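You operate a simulated robot arm through the tools that you are given. There is no shell and no other tool.

You are at the controls of a simulated two-armed robot. One attempt, no reset.

Task
Set the cup machine to 50 % speed and 5 bar, then give it a trial run.
Fine: both set before the start; let it run two seconds or more, then stop it with the black button.

Only the result counts: the job must be done as asked and must still hold three seconds after the hand-in. Knocking over, shifting, dropping, spilling or breaking anything else fails it.

Robot
Two 7-joint arms with fingered hands on one trunk that stands fixed in place. Base frame: the origin is at the foot of the trunk, x ahead of it, y to its left, z up. Lengths are in m, angles in degrees, forces in N, time in s.
The left shoulder is at [0.07, 0.171, 1.352], the right one opposite. Each reaches about 1.156 m from its shoulder. Payload 5 kg a hand.
The TCP of each hand is the grasp point between the finger pads, 0.043 m short of the fingertips. In the tool frame z runs along the fingers and y along their closing line. The gripper opens to 0.144 m; its body begins 0.05 m behind the TCP. The gripper is a hand of 5 fingers: y runs from the thumb to the fingers, the wrist lies at [-0.021, -0.124, -0.221] in the tool frame, and closing takes about 1.5 s.
Orientation is that of the tool frame in the base frame, as a unit quaternion [w, x, y, z]. With the fingers straight down and the wrist toward the robot, the tool's x, y and z point along [0, 1, 0], [1, 0, 0] and [0, 0, -1] of the base frame.

Tools
- The arms move only by the tool jog_arm. It takes "left_deltas", "right_deltas" or both (then of equal length, played together; a hand with none holds still); each is a list of rows, each a list of 2 entries, a list of its own where there are three numbers: the shift along the tool's x, y, z in cm, then the turn, a rotation vector about the tool's x, y, z in degrees. In form: [[[dx, dy, dz], [ax, ay, az]], ...]. A call has 1 to 20 rows; each row is the pose to reach, as a shift and turn from the pose commanded when the call began, along the tool's axes at that moment. "left_claw" and "right_claw" are, for a hand that has rows, the closure, from 0 (fully open) to 1 (shut), set as the call begins (left out, the last holds). Each row takes 0.2 s and may step no farther than 0.05 m and 8.6 degrees from the row before; otherwise, or with a gripper value out of range, the whole call is refused. Where a pose cannot be reached the arm comes as near as it can. A force on the tool above 50 N (or 10 N above the force at the start of the call, whichever is more), or a blocked arm, ends the call early, and 0.2 s more pass. Each finger travels about 0.045 m/s and halts on what it meets, pressing with about 33 N; the grip force reading is that of the motor and also rises with nothing between the fingers. The clock runs only during rows and for 0.2 s after the last one: add rows that repeat a pose to give the fingers time. The reply holds the time, the measured pose of the TCP, the force on the tool along the base axes, the opening and the grip force, in the units named above and with some noise, with the torque about the TCP (base axes, N m) and any sound that the robot's microphone picked up, and new pictures: "views" is both (left out), scene, wrist or none (wrist: the cameras of the hands that moved).
- Cameras (640 x 400 px; columns grow to the right, rows downward): "scene" is now at [0.1289, -0.0459, 1.5946]; the picture's right is [-0.49, -0.87, 0.00], its down [-0.44, 0.25, -0.86] and it looks along [0.75, -0.43, -0.50] (base axes); focal length 320 px, centre (320, 200). "left" rides on the left gripper at [-0.086, -0.108, -0.168] in its tool frame; the picture's right is [-0.80, -0.28, 0.53], its down [0.54, -0.73, 0.42] and it looks along [0.27, 0.63, 0.73] (tool axes); focal length 275 px, centre (320, 200). "right" rides on the right gripper at [0.086, -0.108, -0.168] in its tool frame; the picture's right is [-0.80, 0.28, -0.53], its down [-0.54, -0.73, 0.42] and it looks along [-0.27, 0.63, 0.73] (tool axes); focal length 275 px, centre (320, 200). There is no depth. A picture from a camera that has moved, and an enlarged one, comes with that camera's place and axes in the base frame and with its lens.
- lift_body(by): slides the trunk up (or, below 0, down) by that many m; the arms and the scene camera ride with it, the base frame stays. It gives what a move gives, with no picture.
- hand_shape(shape, hand): the hand has 5 fingers and takes this shape, open, in about a second: jaw (thumb against the fingers, like two jaws); tri (thumb and two fingers); tip (a fingertip pinch); poke (one finger out to press); point (the index stretched); flat (the hand flat); cup (the hand cupped); fist (a fist). The gripper value then closes the fingers along that shape, each until it touches; the sizes above hold for jaw. It gives what a move gives, with no picture.
- pan_tilt(pan, tilt): turns the head with the scene camera to pan (to the left, within 86 degrees either way) and tilt (down, from -29 to 69), counted from straight ahead of the robot. It gives what a move gives, and a new picture of the scene camera.
- enlarge(camera, box): a new picture of the part [left, top, right, bottom] of that camera's present view, enlarged. The clock stands still meanwhile.
- job_done(): hands the job in; it is judged then, once.

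Places have to be worked out from the pictures, the camera data and where the tool is seen. Open the grippers and draw the arms clear of the work before you hand the job in, unless the task says otherwise.

The tools are called after "Request:" as name(argument=value, ...) on one line, values as JSON. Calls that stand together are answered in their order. jog_arm: Moves the arms, as the interface text tells. Its arguments: {"type":"object","properties":{"left_deltas":{"type":"array","items":{"type":"array"}},"left_claw":{"type":"number"},"right_deltas":{"type":"array","items":{"type":"array"}},"right_claw":{"type":"number"},"views":{"type":"string","enum":["both","scene","wrist","none"]}},"required":[]} The other tools are called the same way: lift_body (by) moves the trunk up or down; hand_shape (shape, hand) gives the hand a shape; pan_tilt (pan, tilt) turns the head that bears the scene camera; enlarge (camera, box) takes an enlarged picture of a part of a camera's view; job_done () hands the job in.

At the start:

```text
time: 0.0
left_eef_pos: [0.8374, -0.0477, 1.425]
left_orientation: [0.0, 0.707, 0.707, 0.0]
left_ft_force: [-0.1, -0.6, 0.6]
left_torque: [-0.02, -0.01, 0.02]
left_finger_gap: 0.1436
left_grip_force: 0.0
left_shape: jaw
right_eef_pos: [0.438, -0.5779, 1.445]
right_orientation: [-0.001, 0.707, 0.707, 0.001]
right_ft_force: [-0.6, -0.7, -0.5]
right_torque: [0.0, -0.01, -0.05]
right_finger_gap: 0.1436
right_grip_force: 0.0
right_shape: jaw
trunk travel left (down, up): [-0.45, 0.49]
head pan, tilt (commanded): [-29.6, 30.3]
```

scene: 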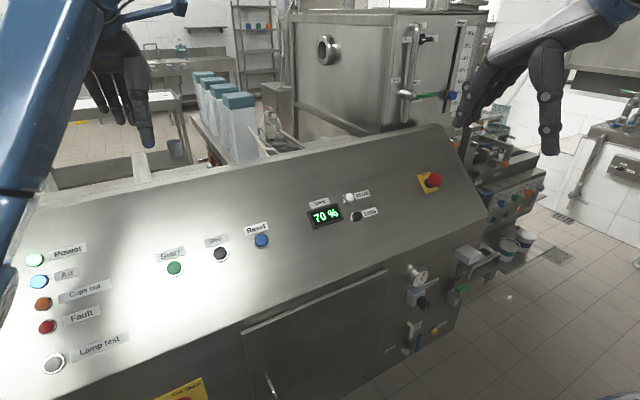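
right: 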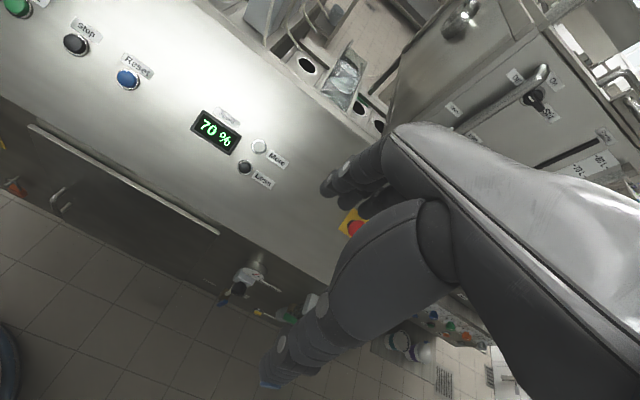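
left: 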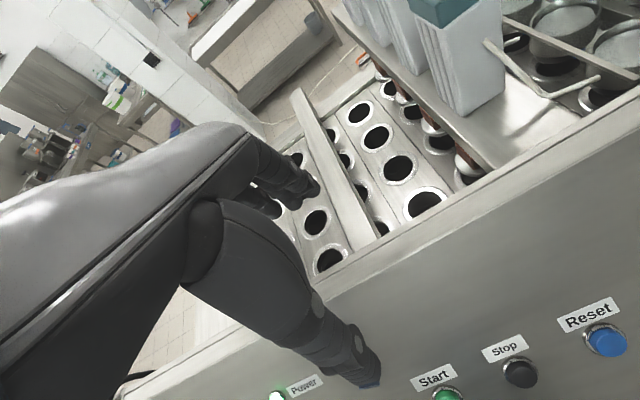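

I see the sloped console with a 70 % display, More/Less buttons, Start/Stop/Reset, an emergency stop, and a gauge with a regulator low on the right. I'll enlarge these parts before moving anything.

Request:
enlarge(camera="scene", box=[380, 240, 500, 360])

Request:
enlarge(camera="scene", box=[290, 160, 460, 260])

Request:
enlarge(camera="scene", box=[0, 210, 300, 400])

Request:
enlarge(camera="right", box=[170, 220, 350, 340])

```text
3.33 times, centred on (440, 300) of scene
camera zoom: at [0.1289, -0.0459, 1.5946], right [-0.49, -0.87, 0.0], down [-0.44, 0.25, -0.86], along [0.75, -0.43, -0.5], focal length 1065 px, centre (-80, -133)
```

zoom: 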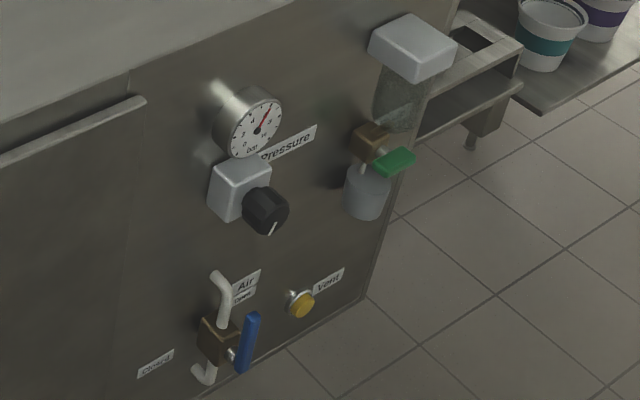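

```text
3.76 times, centred on (375, 210) of scene
camera zoom: at [0.1289, -0.0459, 1.5946], right [-0.49, -0.87, 0.0], down [-0.44, 0.25, -0.86], along [0.75, -0.43, -0.5], focal length 1203 px, centre (113, 162)
```

zoom: 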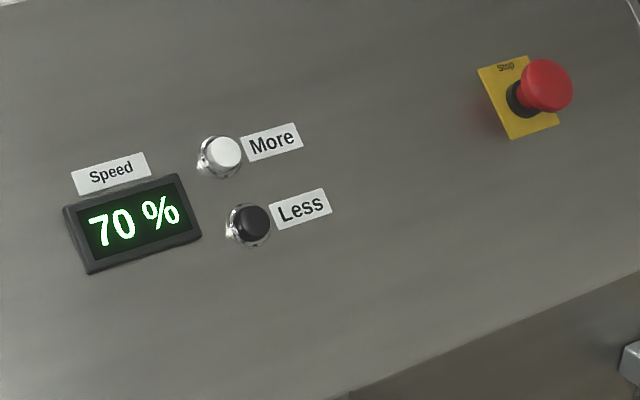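

```text
2.11 times, centred on (150, 305) of scene
camera zoom: at [0.1289, -0.0459, 1.5946], right [-0.49, -0.87, 0.0], down [-0.44, 0.25, -0.86], along [0.75, -0.43, -0.5], focal length 673 px, centre (678, -21)
```

zoom: 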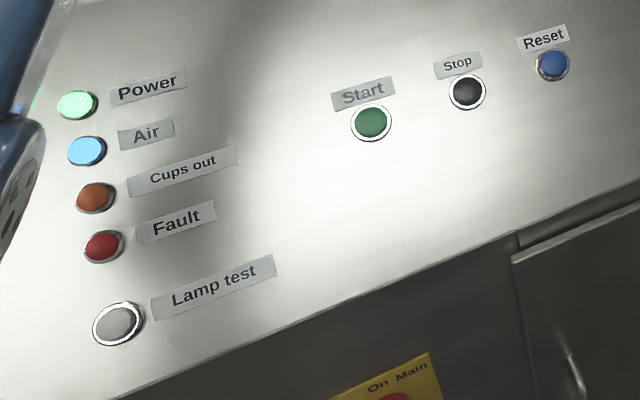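

```text
3.33 times, centred on (260, 280) of right
camera zoom: at [0.3303, -0.4915, 1.6109], right [0.28, -0.8, 0.53], down [-0.73, -0.54, -0.42], along [0.63, -0.27, -0.73], focal length 918 px, centre (520, -67)
```

zoom: 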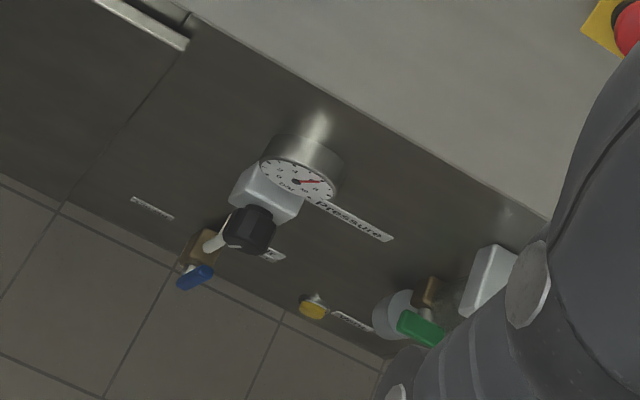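

The display reads 70 %, the Power and Air lamps are lit, and the gauge sits above its target. By triangulation Less is near [0.70, -0.485, 1.134], Start near [0.72, -0.03, 1.13], Stop near [0.72, -0.126, 1.14] and the pressure knob near [0.55, -0.64, 0.885]. I'll put the right hand in poke shape and see where its fingertip sits.

Request:
hand_shape(hand="right", shape="poke")

Request:
pan_tilt(pan=-40, tilt=30)

Request:
enlarge(camera="right", box=[0, 0, 640, 400])

```text
time: 0.9
left_eef_pos: [0.8366, -0.0487, 1.4245]
left_orientation: [0.0, 0.707, 0.708, -0.001]
left_ft_force: [0.5, 0.2, 0.5]
left_torque: [0.0, 0.0, 0.03]
left_finger_gap: 0.1435
left_grip_force: 0.2
left_shape: jaw
right_eef_pos: [0.4378, -0.5795, 1.4455]
right_orientation: [0.0, 0.707, 0.707, 0.001]
right_ft_force: [-0.2, 0.2, -0.4]
right_torque: [0.01, 0.02, 0.01]
right_finger_gap: 0.0
right_grip_force: 0.0
right_shape: poke
trunk travel left (down, up): [-0.45, 0.49]
head pan, tilt (commanded): [-29.6, 30.3]
```

```text
time: 1.6
left_eef_pos: [0.837, -0.0477, 1.4242]
left_orientation: [0.0, 0.707, 0.707, 0.0]
left_ft_force: [0.8, -0.4, 0.0]
left_torque: [0.01, -0.06, 0.02]
left_finger_gap: 0.1437
left_grip_force: 0.1
left_shape: jaw
right_eef_pos: [0.4383, -0.5794, 1.4449]
right_orientation: [0.0, 0.707, 0.707, 0.0]
right_ft_force: [0.1, -0.2, 0.8]
right_torque: [0.03, -0.01, -0.05]
right_finger_gap: 0.0
right_grip_force: 0.1
right_shape: poke
trunk travel left (down, up): [-0.45, 0.49]
head pan, tilt (commanded): [-40.0, 30.0]
camera scene: at [0.1197, -0.0593, 1.595], right [-0.64, -0.77, 0.0], down [-0.38, 0.32, -0.87], along [0.66, -0.56, -0.5], focal length 320 px, centre (320, 200)
```

scene: 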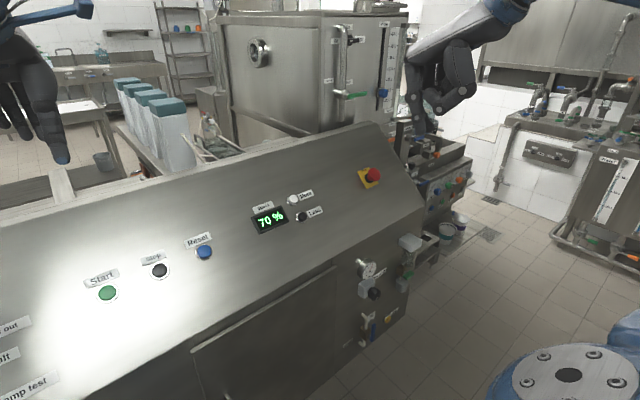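

```text
1.00 times, centred on (320, 200) of right (not enlarged: the box is as wide or as high as the picture)
camera zoom: at [0.3304, -0.4915, 1.6109], right [0.28, -0.8, 0.53], down [-0.73, -0.54, -0.42], along [0.63, -0.27, -0.73], focal length 275 px, centre (320, 200)
```

zoom: 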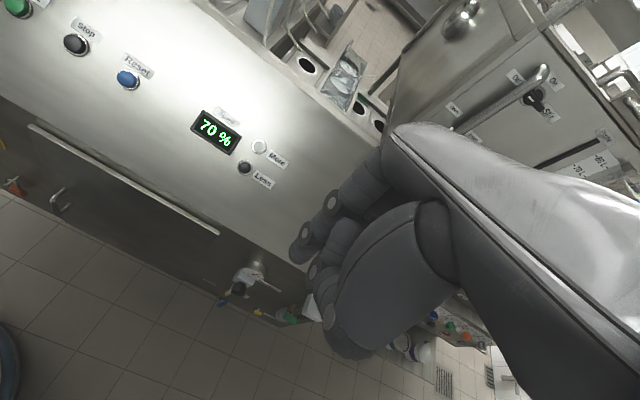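

The right hand now has one finger out. I'll zoom in on it in both views to triangulate the fingertip in the tool frame, and take a closer look at the gauge.

Request:
enlarge(camera="scene", box=[390, 20, 510, 140])

Request:
enlarge(camera="right", box=[250, 180, 410, 340])

Request:
enlarge(camera="scene", box=[340, 240, 420, 340])

Request:
enlarge(camera="scene", box=[240, 180, 340, 240])

```text
3.33 times, centred on (450, 80) of scene
camera zoom: at [0.1197, -0.0593, 1.595], right [-0.64, -0.77, 0.0], down [-0.38, 0.32, -0.87], along [0.66, -0.56, -0.5], focal length 1065 px, centre (-113, 600)
```

zoom: 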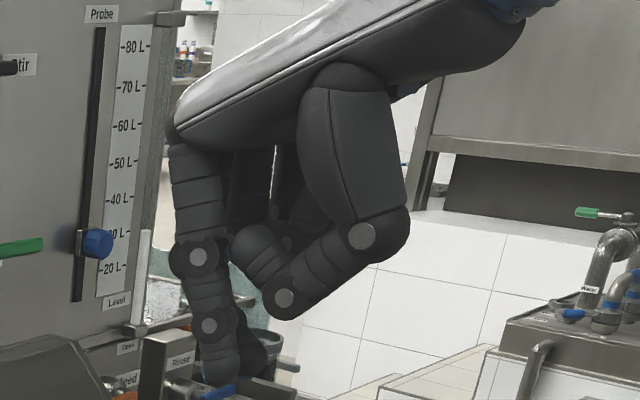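

```text
2.50 times, centred on (330, 260) of right
camera zoom: at [0.3304, -0.4915, 1.6109], right [0.28, -0.8, 0.53], down [-0.73, -0.54, -0.42], along [0.63, -0.27, -0.73], focal length 688 px, centre (295, 50)
```

zoom: 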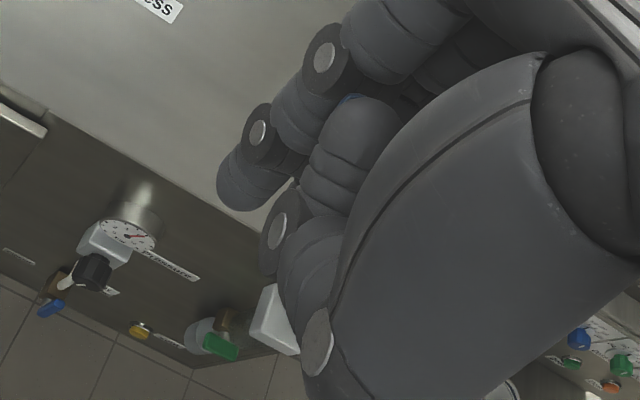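

```text
4.00 times, centred on (380, 290) of scene
camera zoom: at [0.1197, -0.0593, 1.595], right [-0.64, -0.77, 0.0], down [-0.38, 0.32, -0.87], along [0.66, -0.56, -0.5], focal length 1278 px, centre (80, -160)
```

zoom: 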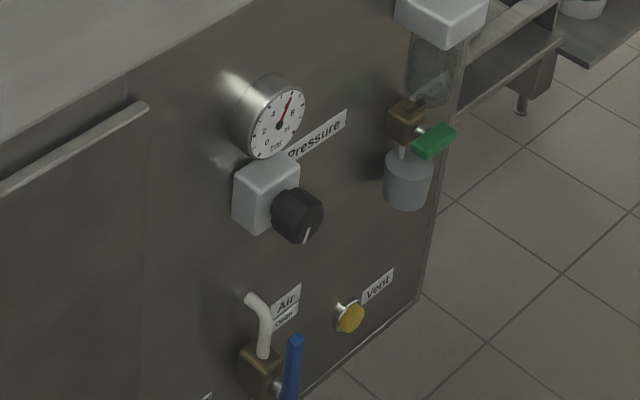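

```text
6.40 times, centred on (290, 210) of scene
camera zoom: at [0.1197, -0.0593, 1.595], right [-0.64, -0.77, 0.0], down [-0.38, 0.32, -0.87], along [0.66, -0.56, -0.5], focal length 2045 px, centre (512, 136)
```

zoom: 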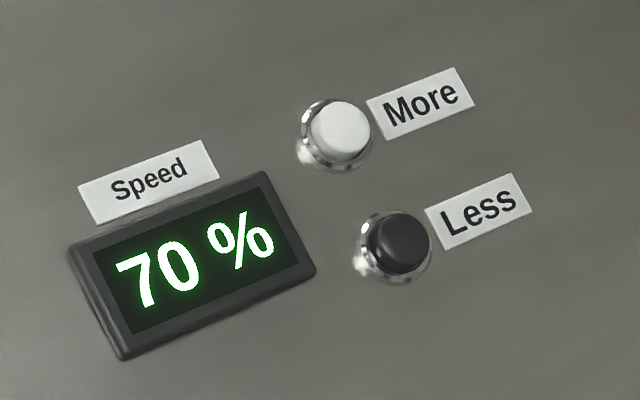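

Triangulating the poke fingertip puts it about [0.018, -0.003, 0.036] from the TCP in the tool frame, and the panel slopes about 38° with Less near [0.698, -0.486, 1.132]. I'll bring the fingertip to about 8 cm off the Less button along the panel normal, tilting the hand 38° on the way.

Request:
jog_arm(right_deltas=[[[0.94, 2.4, 2.75], [-4.75, 0, 0]], [[1.88, 4.8, 5.5], [-9.5, 0, 0]], [[2.81, 7.2, 8.25], [-14.25, 0, 0]], [[3.75, 9.6, 11.0], [-19, 0, 0]], [[4.69, 12.0, 13.75], [-23.75, 0, 0]], [[5.63, 14.4, 16.5], [-28.5, 0, 0]], [[6.56, 16.8, 19.25], [-33.25, 0, 0]], [[7.5, 19.2, 22.0], [-38, 0, 0]], [[7.5, 19.2, 22.0], [-38, 0, 0]], [[7.5, 19.2, 22.0], [-38, 0, 0]]], views="both")

```text
time: 3.8
left_eef_pos: [0.8361, -0.0471, 1.426]
left_orientation: [0.0, 0.707, 0.707, 0.0]
left_ft_force: [0.0, -0.4, 0.3]
left_torque: [-0.02, -0.01, -0.01]
left_finger_gap: 0.1437
left_grip_force: 0.0
left_shape: jaw
right_eef_pos: [0.6294, -0.5042, 1.225]
right_orientation: [0.229, 0.668, 0.669, 0.231]
right_ft_force: [0.6, -0.3, -0.3]
right_torque: [-0.02, -0.01, 0.01]
right_finger_gap: 0.0
right_grip_force: 0.1
right_shape: poke
trunk travel left (down, up): [-0.45, 0.49]
head pan, tilt (commanded): [-40.0, 30.0]
camera scene: at [0.1192, -0.0592, 1.5951], right [-0.64, -0.77, 0.0], down [-0.38, 0.32, -0.87], along [0.66, -0.56, -0.5], focal length 320 px, centre (320, 200)
camera right: at [0.441, -0.417, 1.2877], right [-0.1, -0.8, 0.6], down [-0.31, -0.54, -0.78], along [0.94, -0.27, -0.19], focal length 275 px, centre (320, 200)
```

scene: 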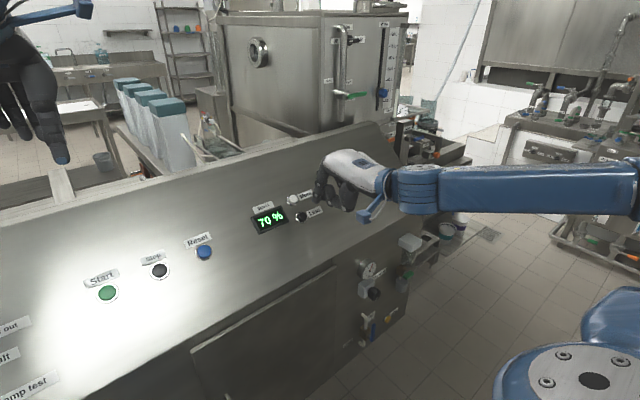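
right: 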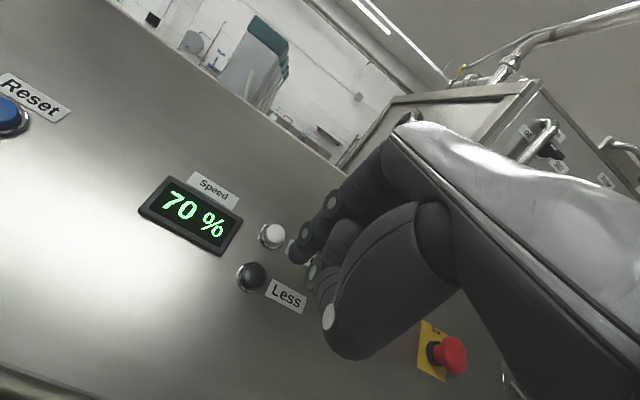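

The hand sits above the panel with the fingertip just in line with Less. I'll zoom in on both views to check the alignment.

Request:
enlarge(camera="right", box=[210, 180, 370, 340])

Request:
enlarge(camera="scene", box=[250, 140, 390, 240])

```text
2.50 times, centred on (290, 260) of right
camera zoom: at [0.441, -0.417, 1.2877], right [-0.1, -0.8, 0.6], down [-0.31, -0.54, -0.78], along [0.94, -0.27, -0.19], focal length 688 px, centre (395, 50)
```

zoom: 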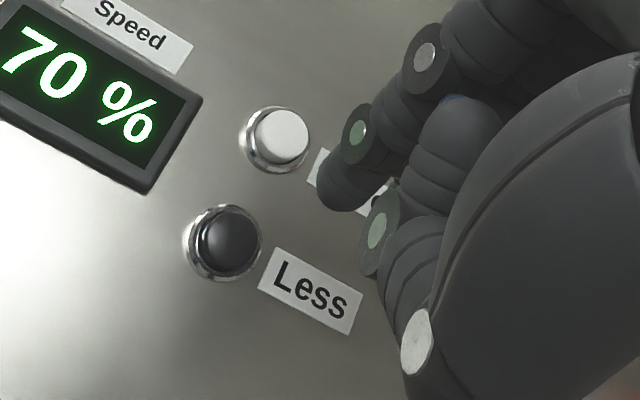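

```text
4.00 times, centred on (320, 190) of scene
camera zoom: at [0.1192, -0.0592, 1.5951], right [-0.64, -0.77, 0.0], down [-0.38, 0.32, -0.87], along [0.66, -0.56, -0.5], focal length 1278 px, centre (320, 240)
```

zoom: 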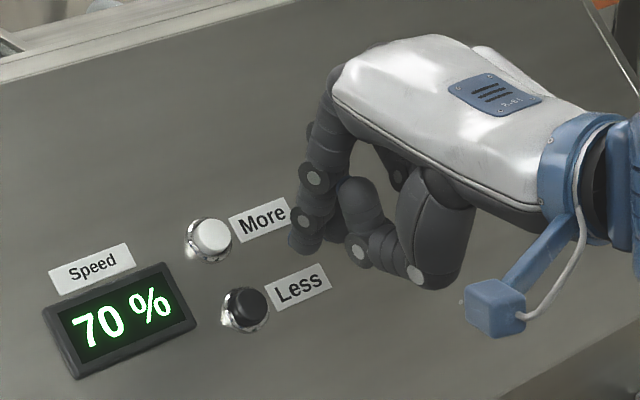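

The fingertip appears to be at about [0.642, -0.491, 1.197], so it needs a small sideways correction (about 0.5 cm in +y and 0.2 cm up-slope). I'll close 5 cm along the normal and check again.

Request:
jog_arm(right_deltas=[[[0.25, 0.1, 2.5], [0, 0, 0]], [[0.5, 0.2, 5.0], [0, 0, 0]], [[0.5, 0.2, 5.0], [0, 0, 0]]], views="none")

Request:
enlarge(camera="right", box=[210, 180, 370, 340])

Request:
enlarge(camera="scene", box=[250, 160, 370, 240])

```text
time: 4.6
left_eef_pos: [0.8361, -0.0492, 1.4252]
left_orientation: [0.0, 0.707, 0.708, 0.0]
left_ft_force: [-0.1, -0.3, -0.5]
left_torque: [0.0, -0.05, -0.02]
left_finger_gap: 0.1437
left_grip_force: 0.1
left_shape: jaw
right_eef_pos: [0.6619, -0.4998, 1.1855]
right_orientation: [0.23, 0.669, 0.669, 0.23]
right_ft_force: [0.0, -0.1, 0.1]
right_torque: [-0.04, -0.02, -0.02]
right_finger_gap: 0.0
right_grip_force: 0.1
right_shape: poke
trunk travel left (down, up): [-0.45, 0.49]
head pan, tilt (commanded): [-40.0, 30.0]
```

```text
2.50 times, centred on (290, 260) of right
camera zoom: at [0.4735, -0.4117, 1.2496], right [-0.11, -0.8, 0.6], down [-0.31, -0.54, -0.78], along [0.94, -0.27, -0.19], focal length 688 px, centre (395, 50)
```

zoom: 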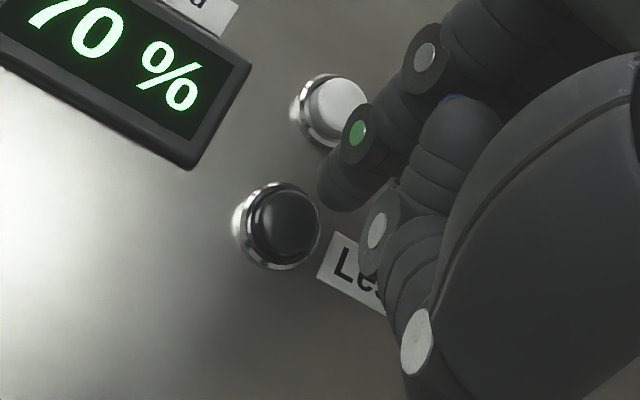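

```text
5.00 times, centred on (310, 200) of scene
camera zoom: at [0.1185, -0.0592, 1.5952], right [-0.64, -0.77, 0.0], down [-0.38, 0.32, -0.87], along [0.66, -0.56, -0.5], focal length 1598 px, centre (370, 200)
```

zoom: 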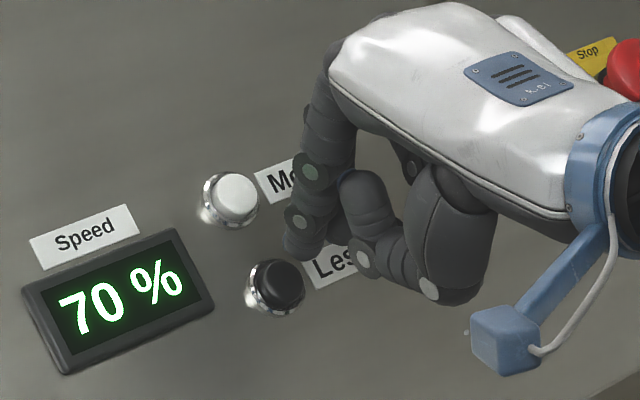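

Projecting the remaining approach in both views takes the fingertip onto the Less cap. I'll creep forward in small steps, watching the force.

Request:
jog_arm(right_deltas=[[[0, 0, 1.5], [0, 0, 0]], [[0, 0, 2.2], [0, 0, 0]], [[0, 0, 2.5], [0, 0, 0]], [[0, 0, 2.8], [0, 0, 0]], [[0, 0, 2.8], [0, 0, 0]]], views="none")

Request:
enlarge(camera="right", box=[210, 180, 370, 340])

Request:
enlarge(camera="scene", box=[250, 160, 370, 240])

```text
time: 5.8
left_eef_pos: [0.8359, -0.0485, 1.4252]
left_orientation: [0.0, 0.707, 0.708, -0.001]
left_ft_force: [0.0, -0.8, 0.2]
left_torque: [-0.02, 0.02, 0.02]
left_finger_gap: 0.1438
left_grip_force: 0.1
left_shape: jaw
right_eef_pos: [0.6803, -0.4996, 1.1656]
right_orientation: [0.23, 0.669, 0.668, 0.231]
right_ft_force: [-2.5, -1.6, 7.9]
right_torque: [0.09, -0.11, 0.03]
right_finger_gap: 0.0
right_grip_force: 0.0
right_shape: poke
trunk travel left (down, up): [-0.45, 0.49]
head pan, tilt (commanded): [-40.0, 30.0]
heard: click
```

```text
2.50 times, centred on (290, 260) of right
camera zoom: at [0.4909, -0.4117, 1.229], right [-0.11, -0.8, 0.6], down [-0.31, -0.54, -0.78], along [0.94, -0.27, -0.19], focal length 688 px, centre (395, 50)
```

zoom: 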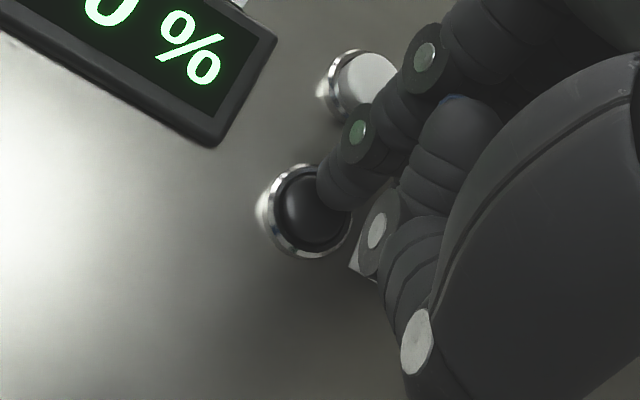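

```text
5.00 times, centred on (310, 200) of scene
camera zoom: at [0.1179, -0.0591, 1.5952], right [-0.64, -0.77, 0.0], down [-0.38, 0.32, -0.87], along [0.66, -0.56, -0.5], focal length 1598 px, centre (370, 200)
```

zoom: 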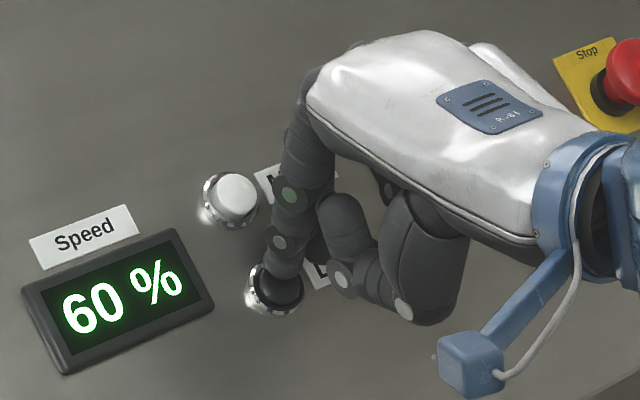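

I heard a click and the display dropped to 60 %, so each press takes off 10 %. I'll release and press once more the same way, then back off.

Request:
jog_arm(right_deltas=[[[0, 0, -1.2], [0, 0, 0]], [[0, 0, -1.2], [0, 0, 0]], [[0, 0, -0.6], [0, 0, 0]], [[0, 0, -0.3], [0, 0, 0]], [[0, 0, 0], [0, 0, 0]], [[0, 0, 0], [0, 0, 0]], [[0, 0, -1.5], [0, 0, 0]], [[0, 0, -3.0], [0, 0, 0]]], views="scene")

Request:
enlarge(camera="scene", box=[250, 160, 370, 240])

```text
time: 7.6
left_eef_pos: [0.8366, -0.0474, 1.4265]
left_orientation: [0.0, 0.706, 0.708, 0.0]
left_ft_force: [-0.4, 0.2, -0.3]
left_torque: [-0.04, -0.05, 0.02]
left_finger_gap: 0.1436
left_grip_force: 0.1
left_shape: jaw
right_eef_pos: [0.6618, -0.4977, 1.189]
right_orientation: [0.229, 0.668, 0.669, 0.231]
right_ft_force: [-0.7, 0.0, 0.5]
right_torque: [-0.03, 0.01, 0.0]
right_finger_gap: 0.0
right_grip_force: 0.0
right_shape: poke
trunk travel left (down, up): [-0.45, 0.49]
head pan, tilt (commanded): [-40.0, 30.0]
heard: click
camera scene: at [0.1184, -0.0587, 1.5951], right [-0.64, -0.77, 0.0], down [-0.38, 0.32, -0.87], along [0.66, -0.56, -0.5], focal length 320 px, centre (320, 200)
```

scene: 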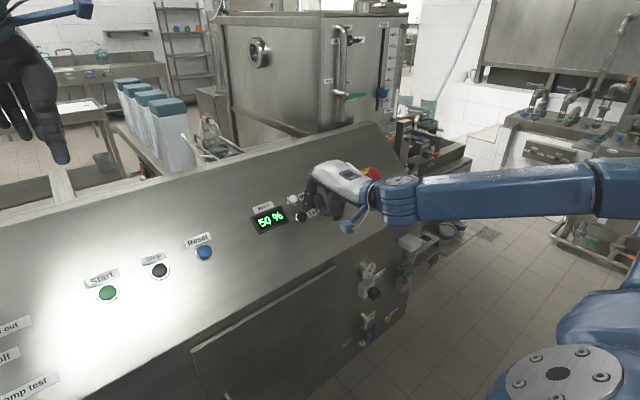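

```text
5.00 times, centred on (310, 200) of scene
camera zoom: at [0.1184, -0.0587, 1.5951], right [-0.64, -0.77, 0.0], down [-0.38, 0.32, -0.87], along [0.66, -0.56, -0.5], focal length 1598 px, centre (370, 200)
```

zoom: 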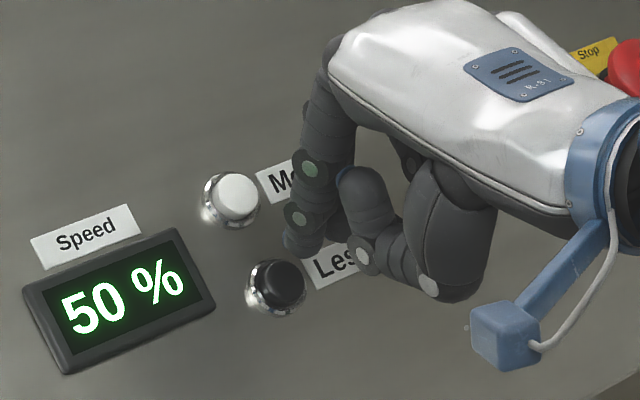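

The display now reads 50 %. Next is the pressure knob: I'll take the hand up and away from the panel, then turn the head to the gauge and regulator for a better look.

Request:
jog_arm(right_deltas=[[[-1, 0, -4], [0, 0, 0]], [[-3, 0, -8], [0, 0, 0]], [[-6, 0, -12], [0, 0, 0]], [[-9, 0, -15], [0, 0, 0]]], views="none")

Request:
pan_tilt(pan=-52, tilt=44)

```text
time: 8.6
left_eef_pos: [0.8348, -0.0467, 1.4261]
left_orientation: [0.0, 0.707, 0.708, 0.0]
left_ft_force: [-0.7, -0.1, 0.3]
left_torque: [-0.02, -0.07, 0.01]
left_finger_gap: 0.1436
left_grip_force: 0.0
left_shape: jaw
right_eef_pos: [0.5697, -0.5914, 1.3092]
right_orientation: [0.231, 0.668, 0.669, 0.231]
right_ft_force: [-0.5, 0.1, -0.8]
right_torque: [0.0, -0.03, 0.0]
right_finger_gap: 0.0001
right_grip_force: 0.1
right_shape: poke
trunk travel left (down, up): [-0.45, 0.49]
head pan, tilt (commanded): [-40.0, 30.0]
```

```text
time: 9.4
left_eef_pos: [0.837, -0.048, 1.4257]
left_orientation: [-0.001, 0.707, 0.707, -0.001]
left_ft_force: [0.8, -0.7, 0.4]
left_torque: [-0.02, 0.01, -0.02]
left_finger_gap: 0.1436
left_grip_force: 0.0
left_shape: jaw
right_eef_pos: [0.57, -0.5912, 1.3071]
right_orientation: [0.23, 0.668, 0.669, 0.231]
right_ft_force: [0.8, 0.1, -0.1]
right_torque: [-0.03, 0.02, 0.01]
right_finger_gap: 0.0
right_grip_force: 0.1
right_shape: poke
trunk travel left (down, up): [-0.45, 0.49]
head pan, tilt (commanded): [-52.0, 44.0]
camera scene: at [0.101, -0.0658, 1.5739], right [-0.79, -0.62, 0.0], down [-0.43, 0.55, -0.72], along [0.44, -0.57, -0.69], focal length 320 px, centre (320, 200)
```

scene: 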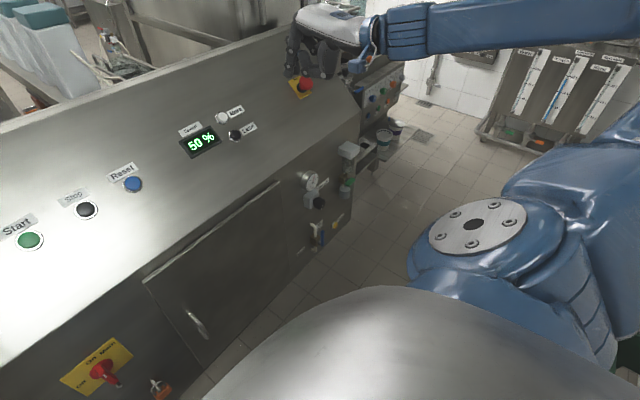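

Request:
enlarge(camera="scene", box=[290, 160, 340, 210])

Request:
enlarge(camera="scene", box=[270, 130, 370, 260])

Request:
enlarge(camera="right", box=[0, 0, 640, 400])

```text
8.00 times, centred on (315, 185) of scene
camera zoom: at [0.101, -0.0658, 1.5739], right [-0.79, -0.62, 0.0], down [-0.43, 0.55, -0.72], along [0.44, -0.57, -0.69], focal length 2557 px, centre (360, 320)
```

zoom: 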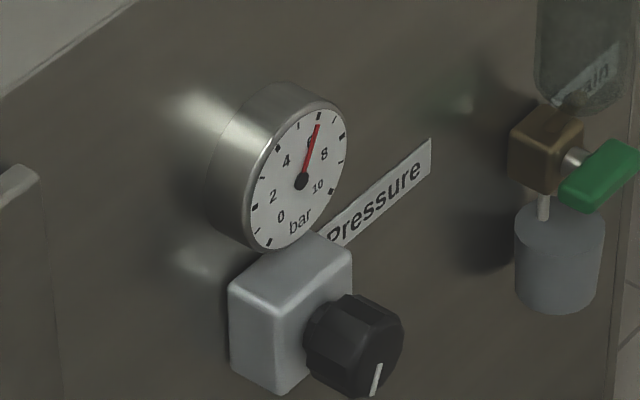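

```text
3.08 times, centred on (320, 195) of scene
camera zoom: at [0.101, -0.0658, 1.5739], right [-0.79, -0.62, 0.0], down [-0.43, 0.55, -0.72], along [0.44, -0.57, -0.69], focal length 983 px, centre (320, 215)
```

zoom: 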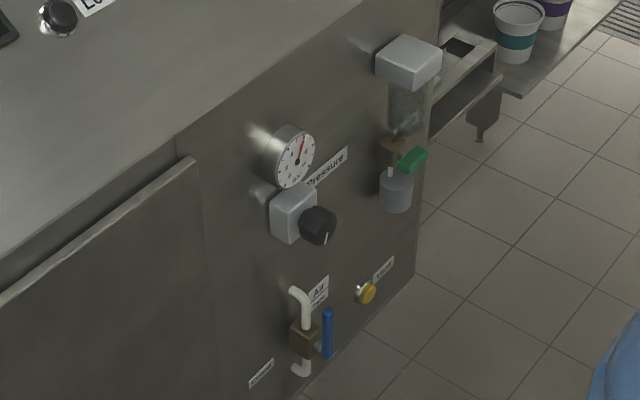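

```text
1.00 times, centred on (320, 200) of right (not enlarged: the box is as wide or as high as the picture)
camera zoom: at [0.3829, -0.5035, 1.3707], right [-0.1, -0.8, 0.6], down [-0.31, -0.54, -0.78], along [0.94, -0.27, -0.19], focal length 275 px, centre (320, 200)
```

zoom: 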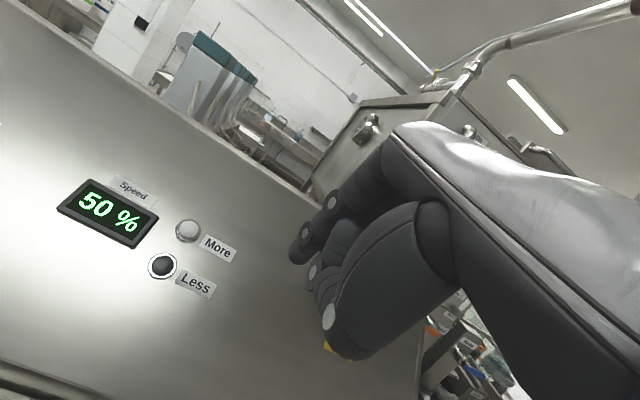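

The gauge scale runs 0–10 bar and the needle is near 6. The knob's axis points at the robot and its front face is around [0.54, -0.64, 0.875]. I'll retract and tilt the hand until the fingers point forward, keeping it well in front of the machine.

Request:
jog_arm(right_deltas=[[[-0.4, -3.5, 0.7], [-7.4, 0, 0]], [[-0.8, -7.0, 1.4], [-14.8, 0, 0]], [[-1.2, -10.4, 2.1], [-22.2, 0, 0]], [[-1.7, -13.9, 2.8], [-29.6, 0, 0]], [[-2.1, -17.4, 3.5], [-37, 0, 0]], [[-2.6, -20.9, 4.2], [-44.5, 0, 0]], [[-3.0, -24.4, 4.9], [-52, 0, 0]], [[-3.0, -24.4, 4.9], [-52, 0, 0]]], views="none")

Request:
hand_shape(hand="right", shape="tri")

Request:
enlarge(camera="scene", box=[0, 0, 640, 400])

Request:
enlarge(camera="right", box=[0, 0, 640, 400])

```text
time: 11.2
left_eef_pos: [0.8371, -0.0467, 1.4247]
left_orientation: [-0.001, 0.707, 0.707, -0.001]
left_ft_force: [0.1, 0.4, -0.3]
left_torque: [-0.06, -0.02, 0.0]
left_finger_gap: 0.1437
left_grip_force: 0.1
left_shape: jaw
right_eef_pos: [0.4084, -0.6192, 1.1173]
right_orientation: [0.501, 0.5, 0.499, 0.5]
right_ft_force: [-0.4, 0.4, -0.1]
right_torque: [-0.06, 0.03, -0.04]
right_finger_gap: 0.0
right_grip_force: 0.1
right_shape: poke
trunk travel left (down, up): [-0.45, 0.49]
head pan, tilt (commanded): [-52.0, 44.0]
```

```text
time: 12.1
left_eef_pos: [0.8375, -0.0481, 1.4249]
left_orientation: [-0.001, 0.707, 0.707, 0.001]
left_ft_force: [-0.4, -0.2, 0.3]
left_torque: [-0.05, -0.02, 0.0]
left_finger_gap: 0.1436
left_grip_force: 0.1
left_shape: jaw
right_eef_pos: [0.4074, -0.6194, 1.1171]
right_orientation: [0.5, 0.5, 0.5, 0.5]
right_ft_force: [-0.2, -0.5, 0.4]
right_torque: [-0.02, 0.0, 0.02]
right_finger_gap: 0.1438
right_grip_force: 0.1
right_shape: tri
trunk travel left (down, up): [-0.45, 0.49]
head pan, tilt (commanded): [-52.0, 44.0]
```

```text
1.00 times, centred on (320, 200) of scene (not enlarged: the box is as wide or as high as the picture)
camera zoom: at [0.1008, -0.066, 1.5738], right [-0.79, -0.62, 0.0], down [-0.43, 0.55, -0.72], along [0.44, -0.57, -0.69], focal length 320 px, centre (320, 200)
```

zoom: 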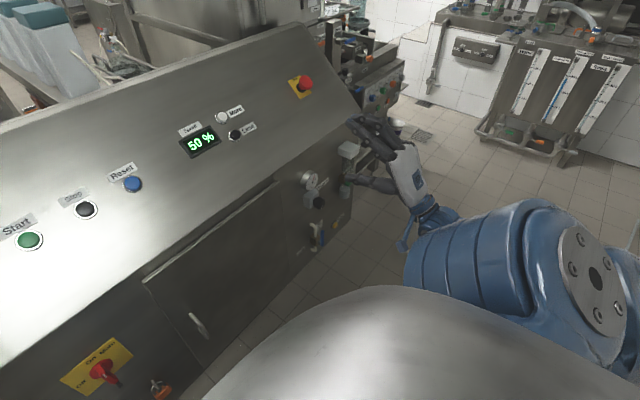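

```text
1.00 times, centred on (320, 200) of right (not enlarged: the box is as wide or as high as the picture)
camera zoom: at [0.2405, -0.5318, 1.0069], right [-0.53, -0.8, 0.28], down [0.42, -0.54, -0.73], along [0.73, -0.27, 0.63], focal length 275 px, centre (320, 200)
```

zoom: 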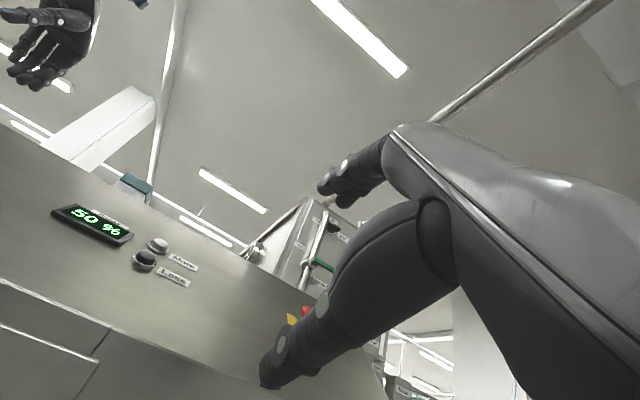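

The hand now points forward in the three-finger shape with the wrist below it. I'll roll it +90° about the finger axis and descend to knob height, staying about 10 cm in front of the knob.

Request:
jog_arm(right_deltas=[[[-0.16, -2, -0.1], [0, 0, 8.2]], [[-0.33, -4, -0.2], [0, 0, 16.4]], [[-0.5, -6, -0.3], [0, 0, 24.6]], [[-0.65, -8, -0.4], [0, 0, 32.8]], [[-0.8, -10, -0.5], [0, 0, 41]], [[-1.0, -12, -0.6], [0, 0, 49.2]], [[-1.15, -14, -0.7], [0, 0, 57.4]], [[-1.3, -16, -0.8], [0, 0, 65.6]], [[-1.5, -18, -0.9], [0, 0, 73.8]], [[-1.65, -20, -1.0], [0, 0, 82]], [[-1.8, -22, -1.0], [0, 0, 90]], [[-1.8, -22, -1.0], [0, 0, 90]]], views="both")

```text
time: 14.7
left_eef_pos: [0.8368, -0.0494, 1.4253]
left_orientation: [0.0, 0.707, 0.707, 0.0]
left_ft_force: [-0.5, -0.1, -0.3]
left_torque: [0.03, 0.01, 0.01]
left_finger_gap: 0.1439
left_grip_force: 0.1
left_shape: jaw
right_eef_pos: [0.3705, -0.726, 1.0109]
right_orientation: [-0.001, 0.707, 0.0, 0.707]
right_ft_force: [-0.8, 0.0, -0.1]
right_torque: [-0.01, 0.03, 0.01]
right_finger_gap: 0.1438
right_grip_force: 0.0
right_shape: tri
right hand out of reach, approached as far as the arm can: row 1, 2, 3, 4, 5, 6, 7, 8, 9, 10, 11, 12
trunk travel left (down, up): [-0.45, 0.49]
head pan, tilt (commanded): [-52.0, 44.0]
camera scene: at [0.1009, -0.0659, 1.5739], right [-0.79, -0.62, 0.0], down [-0.43, 0.55, -0.72], along [0.44, -0.57, -0.69], focal length 320 px, centre (320, 200)
camera right: at [0.2028, -0.617, 1.0959], right [-0.53, -0.28, -0.8], down [0.42, 0.73, -0.54], along [0.73, -0.63, -0.27], focal length 275 px, centre (320, 200)
```

scene: 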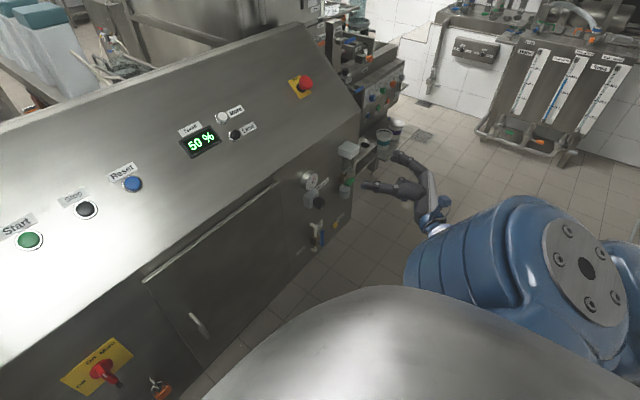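
right: 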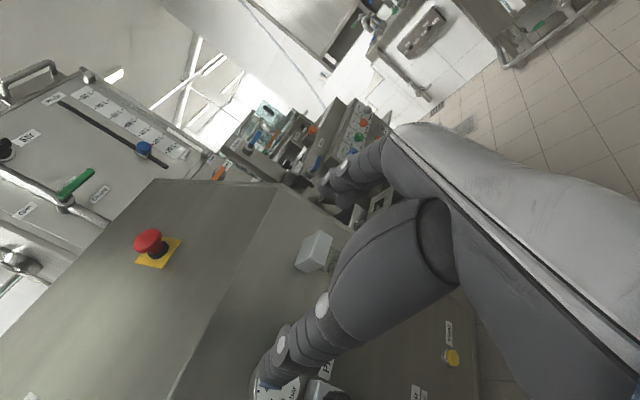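

The roll worked, but the arm stopped short at [0.37, -0.73, 1.01], because that pose is too tucked-in to reach. A more forward pose may be reachable, so I'll command slightly forward, still short of the knob, to see how close it gets.

Request:
jog_arm(right_deltas=[[[0, 0, 1.5], [0, 0, 0]], [[0, 0, 3.0], [0, 0, 0]], [[0, 0, 4.5], [0, 0, 0]], [[0, 0, 4.5], [0, 0, 0]], [[0, 0, 4.5], [0, 0, 0]]], views="both")

```text
time: 15.9
left_eef_pos: [0.8372, -0.0482, 1.4243]
left_orientation: [0.0, 0.707, 0.707, 0.0]
left_ft_force: [-0.1, 0.3, 0.3]
left_torque: [0.01, 0.04, -0.01]
left_finger_gap: 0.1436
left_grip_force: 0.1
left_shape: jaw
right_eef_pos: [0.4164, -0.7325, 1.0191]
right_orientation: [-0.001, 0.707, 0.0, 0.707]
right_ft_force: [0.6, -0.1, 0.6]
right_torque: [-0.02, 0.0, 0.01]
right_finger_gap: 0.1438
right_grip_force: 0.0
right_shape: tri
right hand out of reach, approached as far as the arm can: row 2, 3, 4, 5
trunk travel left (down, up): [-0.45, 0.49]
head pan, tilt (commanded): [-52.0, 44.0]
camera scene: at [0.1007, -0.0659, 1.5739], right [-0.79, -0.62, 0.0], down [-0.43, 0.55, -0.72], along [0.44, -0.57, -0.69], focal length 320 px, centre (320, 200)
camera right: at [0.2489, -0.6228, 1.1042], right [-0.54, -0.28, -0.8], down [0.42, 0.73, -0.54], along [0.73, -0.62, -0.27], focal length 275 px, centre (320, 200)
```

scene: 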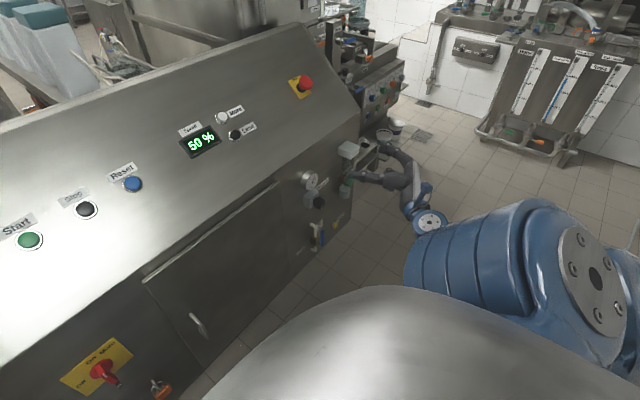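
right: 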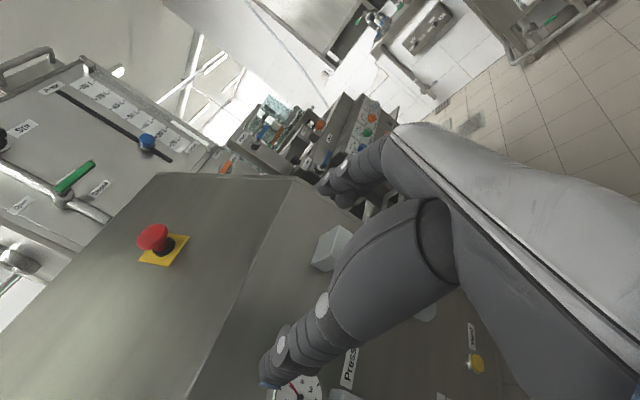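

The arm keeps running into its limit when low relative to the shoulder, so lowering the trunk should help. First I'll pull the left hand back from over the machine (tilting it for the later button presses) and draw the right hand back a little.

Request:
jog_arm(left_deltas=[[[3, -3.8, -0.3], [-3.8, 0, 0]], [[6, -7.6, -0.6], [-7.6, 0, 0]], [[9, -11.4, -0.9], [-11.4, 0, 0]], [[12, -15.2, -1.2], [-15.2, 0, 0]], [[15, -19, -1.5], [-19, 0, 0]], [[18, -22.8, -1.8], [-22.8, 0, 0]], [[21, -26.6, -2.1], [-26.6, 0, 0]], [[24, -30.4, -2.4], [-30.4, 0, 0]], [[27, -34.2, -2.7], [-34.2, 0, 0]], [[30, -38, -3], [-38, 0, 0]], [[30, -38, -3], [-38, 0, 0]]], right_deltas=[[[0, 0, -1], [0, 0, 0]], [[0, 0, -2], [0, 0, 0]], [[0, 0, -3], [0, 0, 0]], [[0, 0, -3], [0, 0, 0]], [[0, 0, -3], [0, 0, 0]], [[0, 0, -3], [0, 0, 0]], [[0, 0, -3], [0, 0, 0]], [[0, 0, -3], [0, 0, 0]], [[0, 0, -3], [0, 0, 0]], [[0, 0, -3], [0, 0, 0]], [[0, 0, -3], [0, 0, 0]]], views="both")

```text
time: 18.3
left_eef_pos: [0.5162, 0.2531, 1.5286]
left_orientation: [0.228, 0.67, 0.669, 0.229]
left_ft_force: [0.8, 0.1, 0.5]
left_torque: [0.03, 0.06, 0.03]
left_finger_gap: 0.144
left_grip_force: 0.1
left_shape: jaw
left hand out of reach, approached as far as the arm can: row 8, 9, 10, 11
right_eef_pos: [0.3873, -0.7326, 1.0184]
right_orientation: [0.0, 0.708, 0.0, 0.706]
right_ft_force: [-0.1, -0.3, -1.4]
right_torque: [-0.01, -0.02, 0.02]
right_finger_gap: 0.144
right_grip_force: 0.0
right_shape: tri
trunk travel left (down, up): [-0.45, 0.49]
head pan, tilt (commanded): [-52.0, 44.0]
camera scene: at [0.1018, -0.0667, 1.5737], right [-0.79, -0.62, 0.0], down [-0.43, 0.55, -0.72], along [0.44, -0.57, -0.7], focal length 320 px, centre (320, 200)
camera right: at [0.2199, -0.6231, 1.1032], right [-0.53, -0.28, -0.8], down [0.42, 0.73, -0.54], along [0.73, -0.63, -0.27], focal length 275 px, centre (320, 200)
camera left: at [0.3282, 0.1668, 1.595], right [0.1, -0.8, -0.6], down [-0.31, 0.54, -0.78], along [0.94, 0.27, -0.19], focal length 275 px, centre (320, 200)
```

scene: 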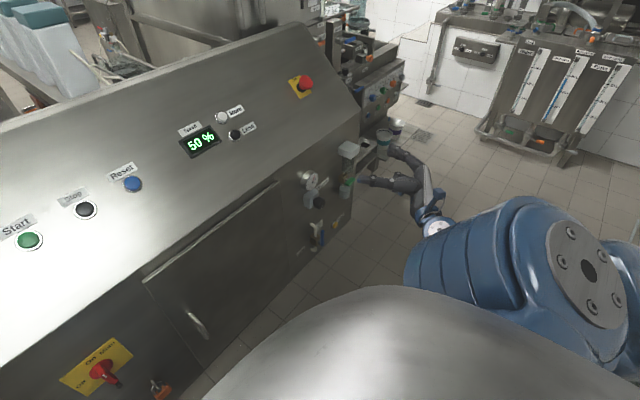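
right: 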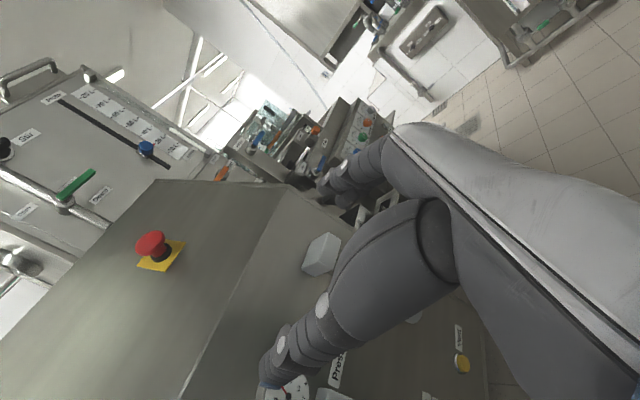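
left: 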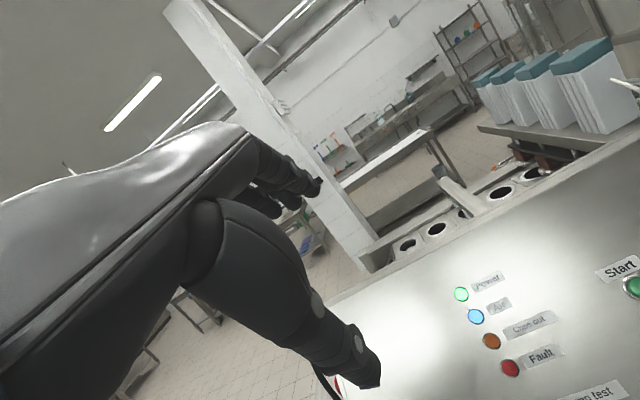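

The left hand is clear at [0.52, 0.25, 1.53] and the right hand is back at x = 0.39, so both have room below. I'll lower the trunk by 0.2 m.

Request:
lift_body(by=-0.2)

Request:
pan_tilt(pan=-52, tilt=38)

Request:
enlarge(camera="right", box=[0, 0, 640, 400])

```text
time: 20.4
left_eef_pos: [0.5154, 0.2529, 1.33]
left_orientation: [0.228, 0.668, 0.67, 0.229]
left_ft_force: [1.1, -0.4, 1.0]
left_torque: [0.01, 0.02, 0.0]
left_finger_gap: 0.144
left_grip_force: 0.1
left_shape: jaw
right_eef_pos: [0.3864, -0.7325, 0.8192]
right_orientation: [0.001, 0.707, 0.0, 0.707]
right_ft_force: [-0.2, 0.1, 0.0]
right_torque: [0.0, 0.02, 0.02]
right_finger_gap: 0.1441
right_grip_force: 0.0
right_shape: tri
trunk travel left (down, up): [-0.25, 0.69]
head pan, tilt (commanded): [-52.0, 44.0]
```

```text
time: 21.1
left_eef_pos: [0.516, 0.2536, 1.3294]
left_orientation: [0.229, 0.669, 0.669, 0.229]
left_ft_force: [0.5, 0.5, 0.8]
left_torque: [-0.05, 0.01, -0.02]
left_finger_gap: 0.1438
left_grip_force: 0.1
left_shape: jaw
right_eef_pos: [0.3858, -0.7323, 0.8191]
right_orientation: [0.0, 0.707, 0.0, 0.708]
right_ft_force: [-0.4, 0.5, 0.0]
right_torque: [-0.02, 0.0, 0.03]
right_finger_gap: 0.1439
right_grip_force: 0.1
right_shape: tri
trunk travel left (down, up): [-0.25, 0.69]
head pan, tilt (commanded): [-52.0, 38.0]
camera scene: at [0.1032, -0.069, 1.3827], right [-0.79, -0.62, 0.0], down [-0.38, 0.49, -0.79], along [0.48, -0.62, -0.62], focal length 320 px, centre (320, 200)
```

scene: 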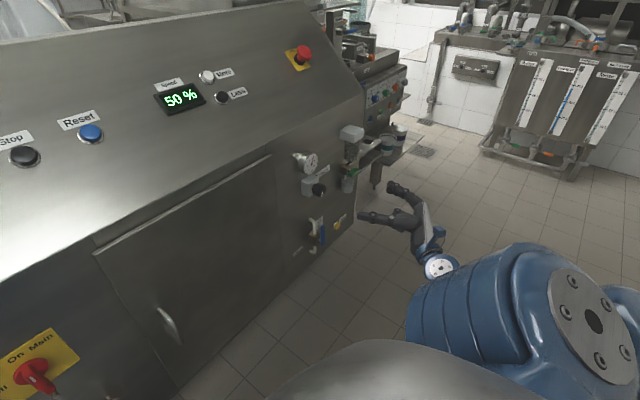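

```text
1.00 times, centred on (320, 200) of right (not enlarged: the box is as wide or as high as the picture)
camera zoom: at [0.219, -0.6224, 0.9039], right [-0.53, -0.28, -0.8], down [0.42, 0.73, -0.54], along [0.73, -0.63, -0.27], focal length 275 px, centre (320, 200)
```

zoom: 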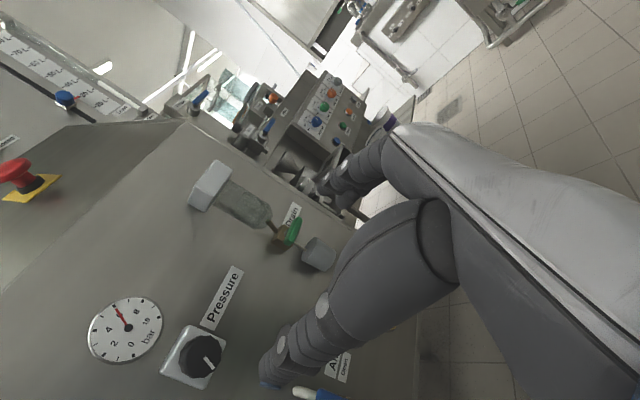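

Both views now show the knob and gauge well, and the wrist camera confirms the needle at about 6 bar. I'll zoom in on both to triangulate the knob precisely.

Request:
enlarge(camera="right", box=[60, 270, 260, 400])

Request:
enlarge(camera="scene", box=[280, 140, 350, 260])

Request:
enlarge(camera="scene", box=[280, 140, 460, 290])

```text
3.08 times, centred on (160, 335) of right
camera zoom: at [0.219, -0.6224, 0.9039], right [-0.53, -0.28, -0.8], down [0.42, 0.73, -0.54], along [0.73, -0.63, -0.27], focal length 847 px, centre (812, -215)
```

zoom: 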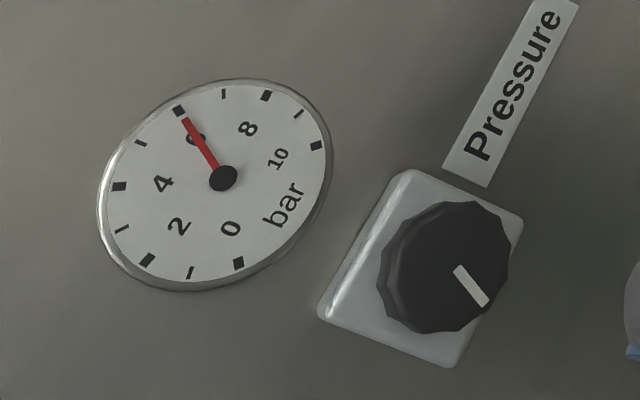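

```text
3.33 times, centred on (315, 200) of scene
camera zoom: at [0.1032, -0.069, 1.3827], right [-0.79, -0.62, 0.0], down [-0.38, 0.49, -0.79], along [0.48, -0.62, -0.62], focal length 1065 px, centre (337, 200)
```

zoom: 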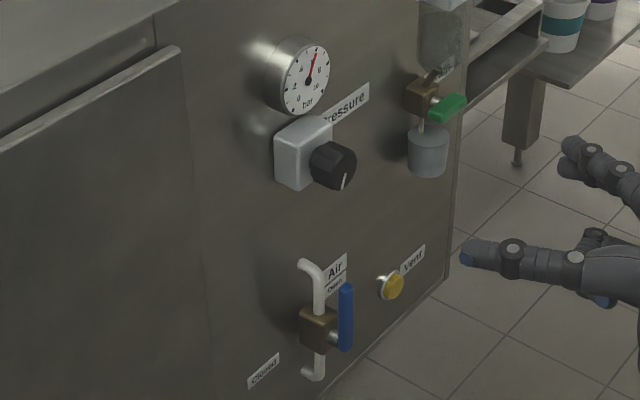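

```text
2.67 times, centred on (370, 215) of scene
camera zoom: at [0.1032, -0.069, 1.3827], right [-0.79, -0.62, 0.0], down [-0.38, 0.49, -0.79], along [0.48, -0.62, -0.62], focal length 852 px, centre (187, 160)
```

zoom: 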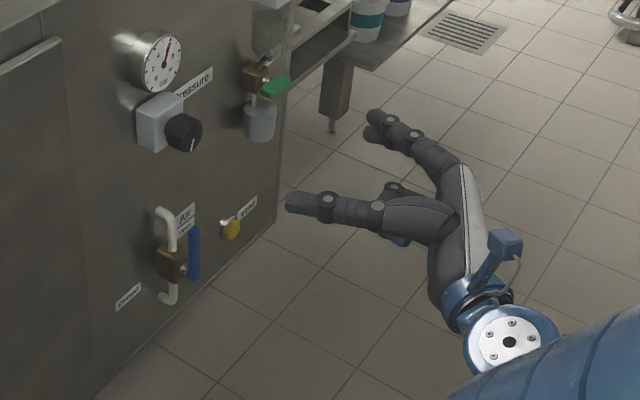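

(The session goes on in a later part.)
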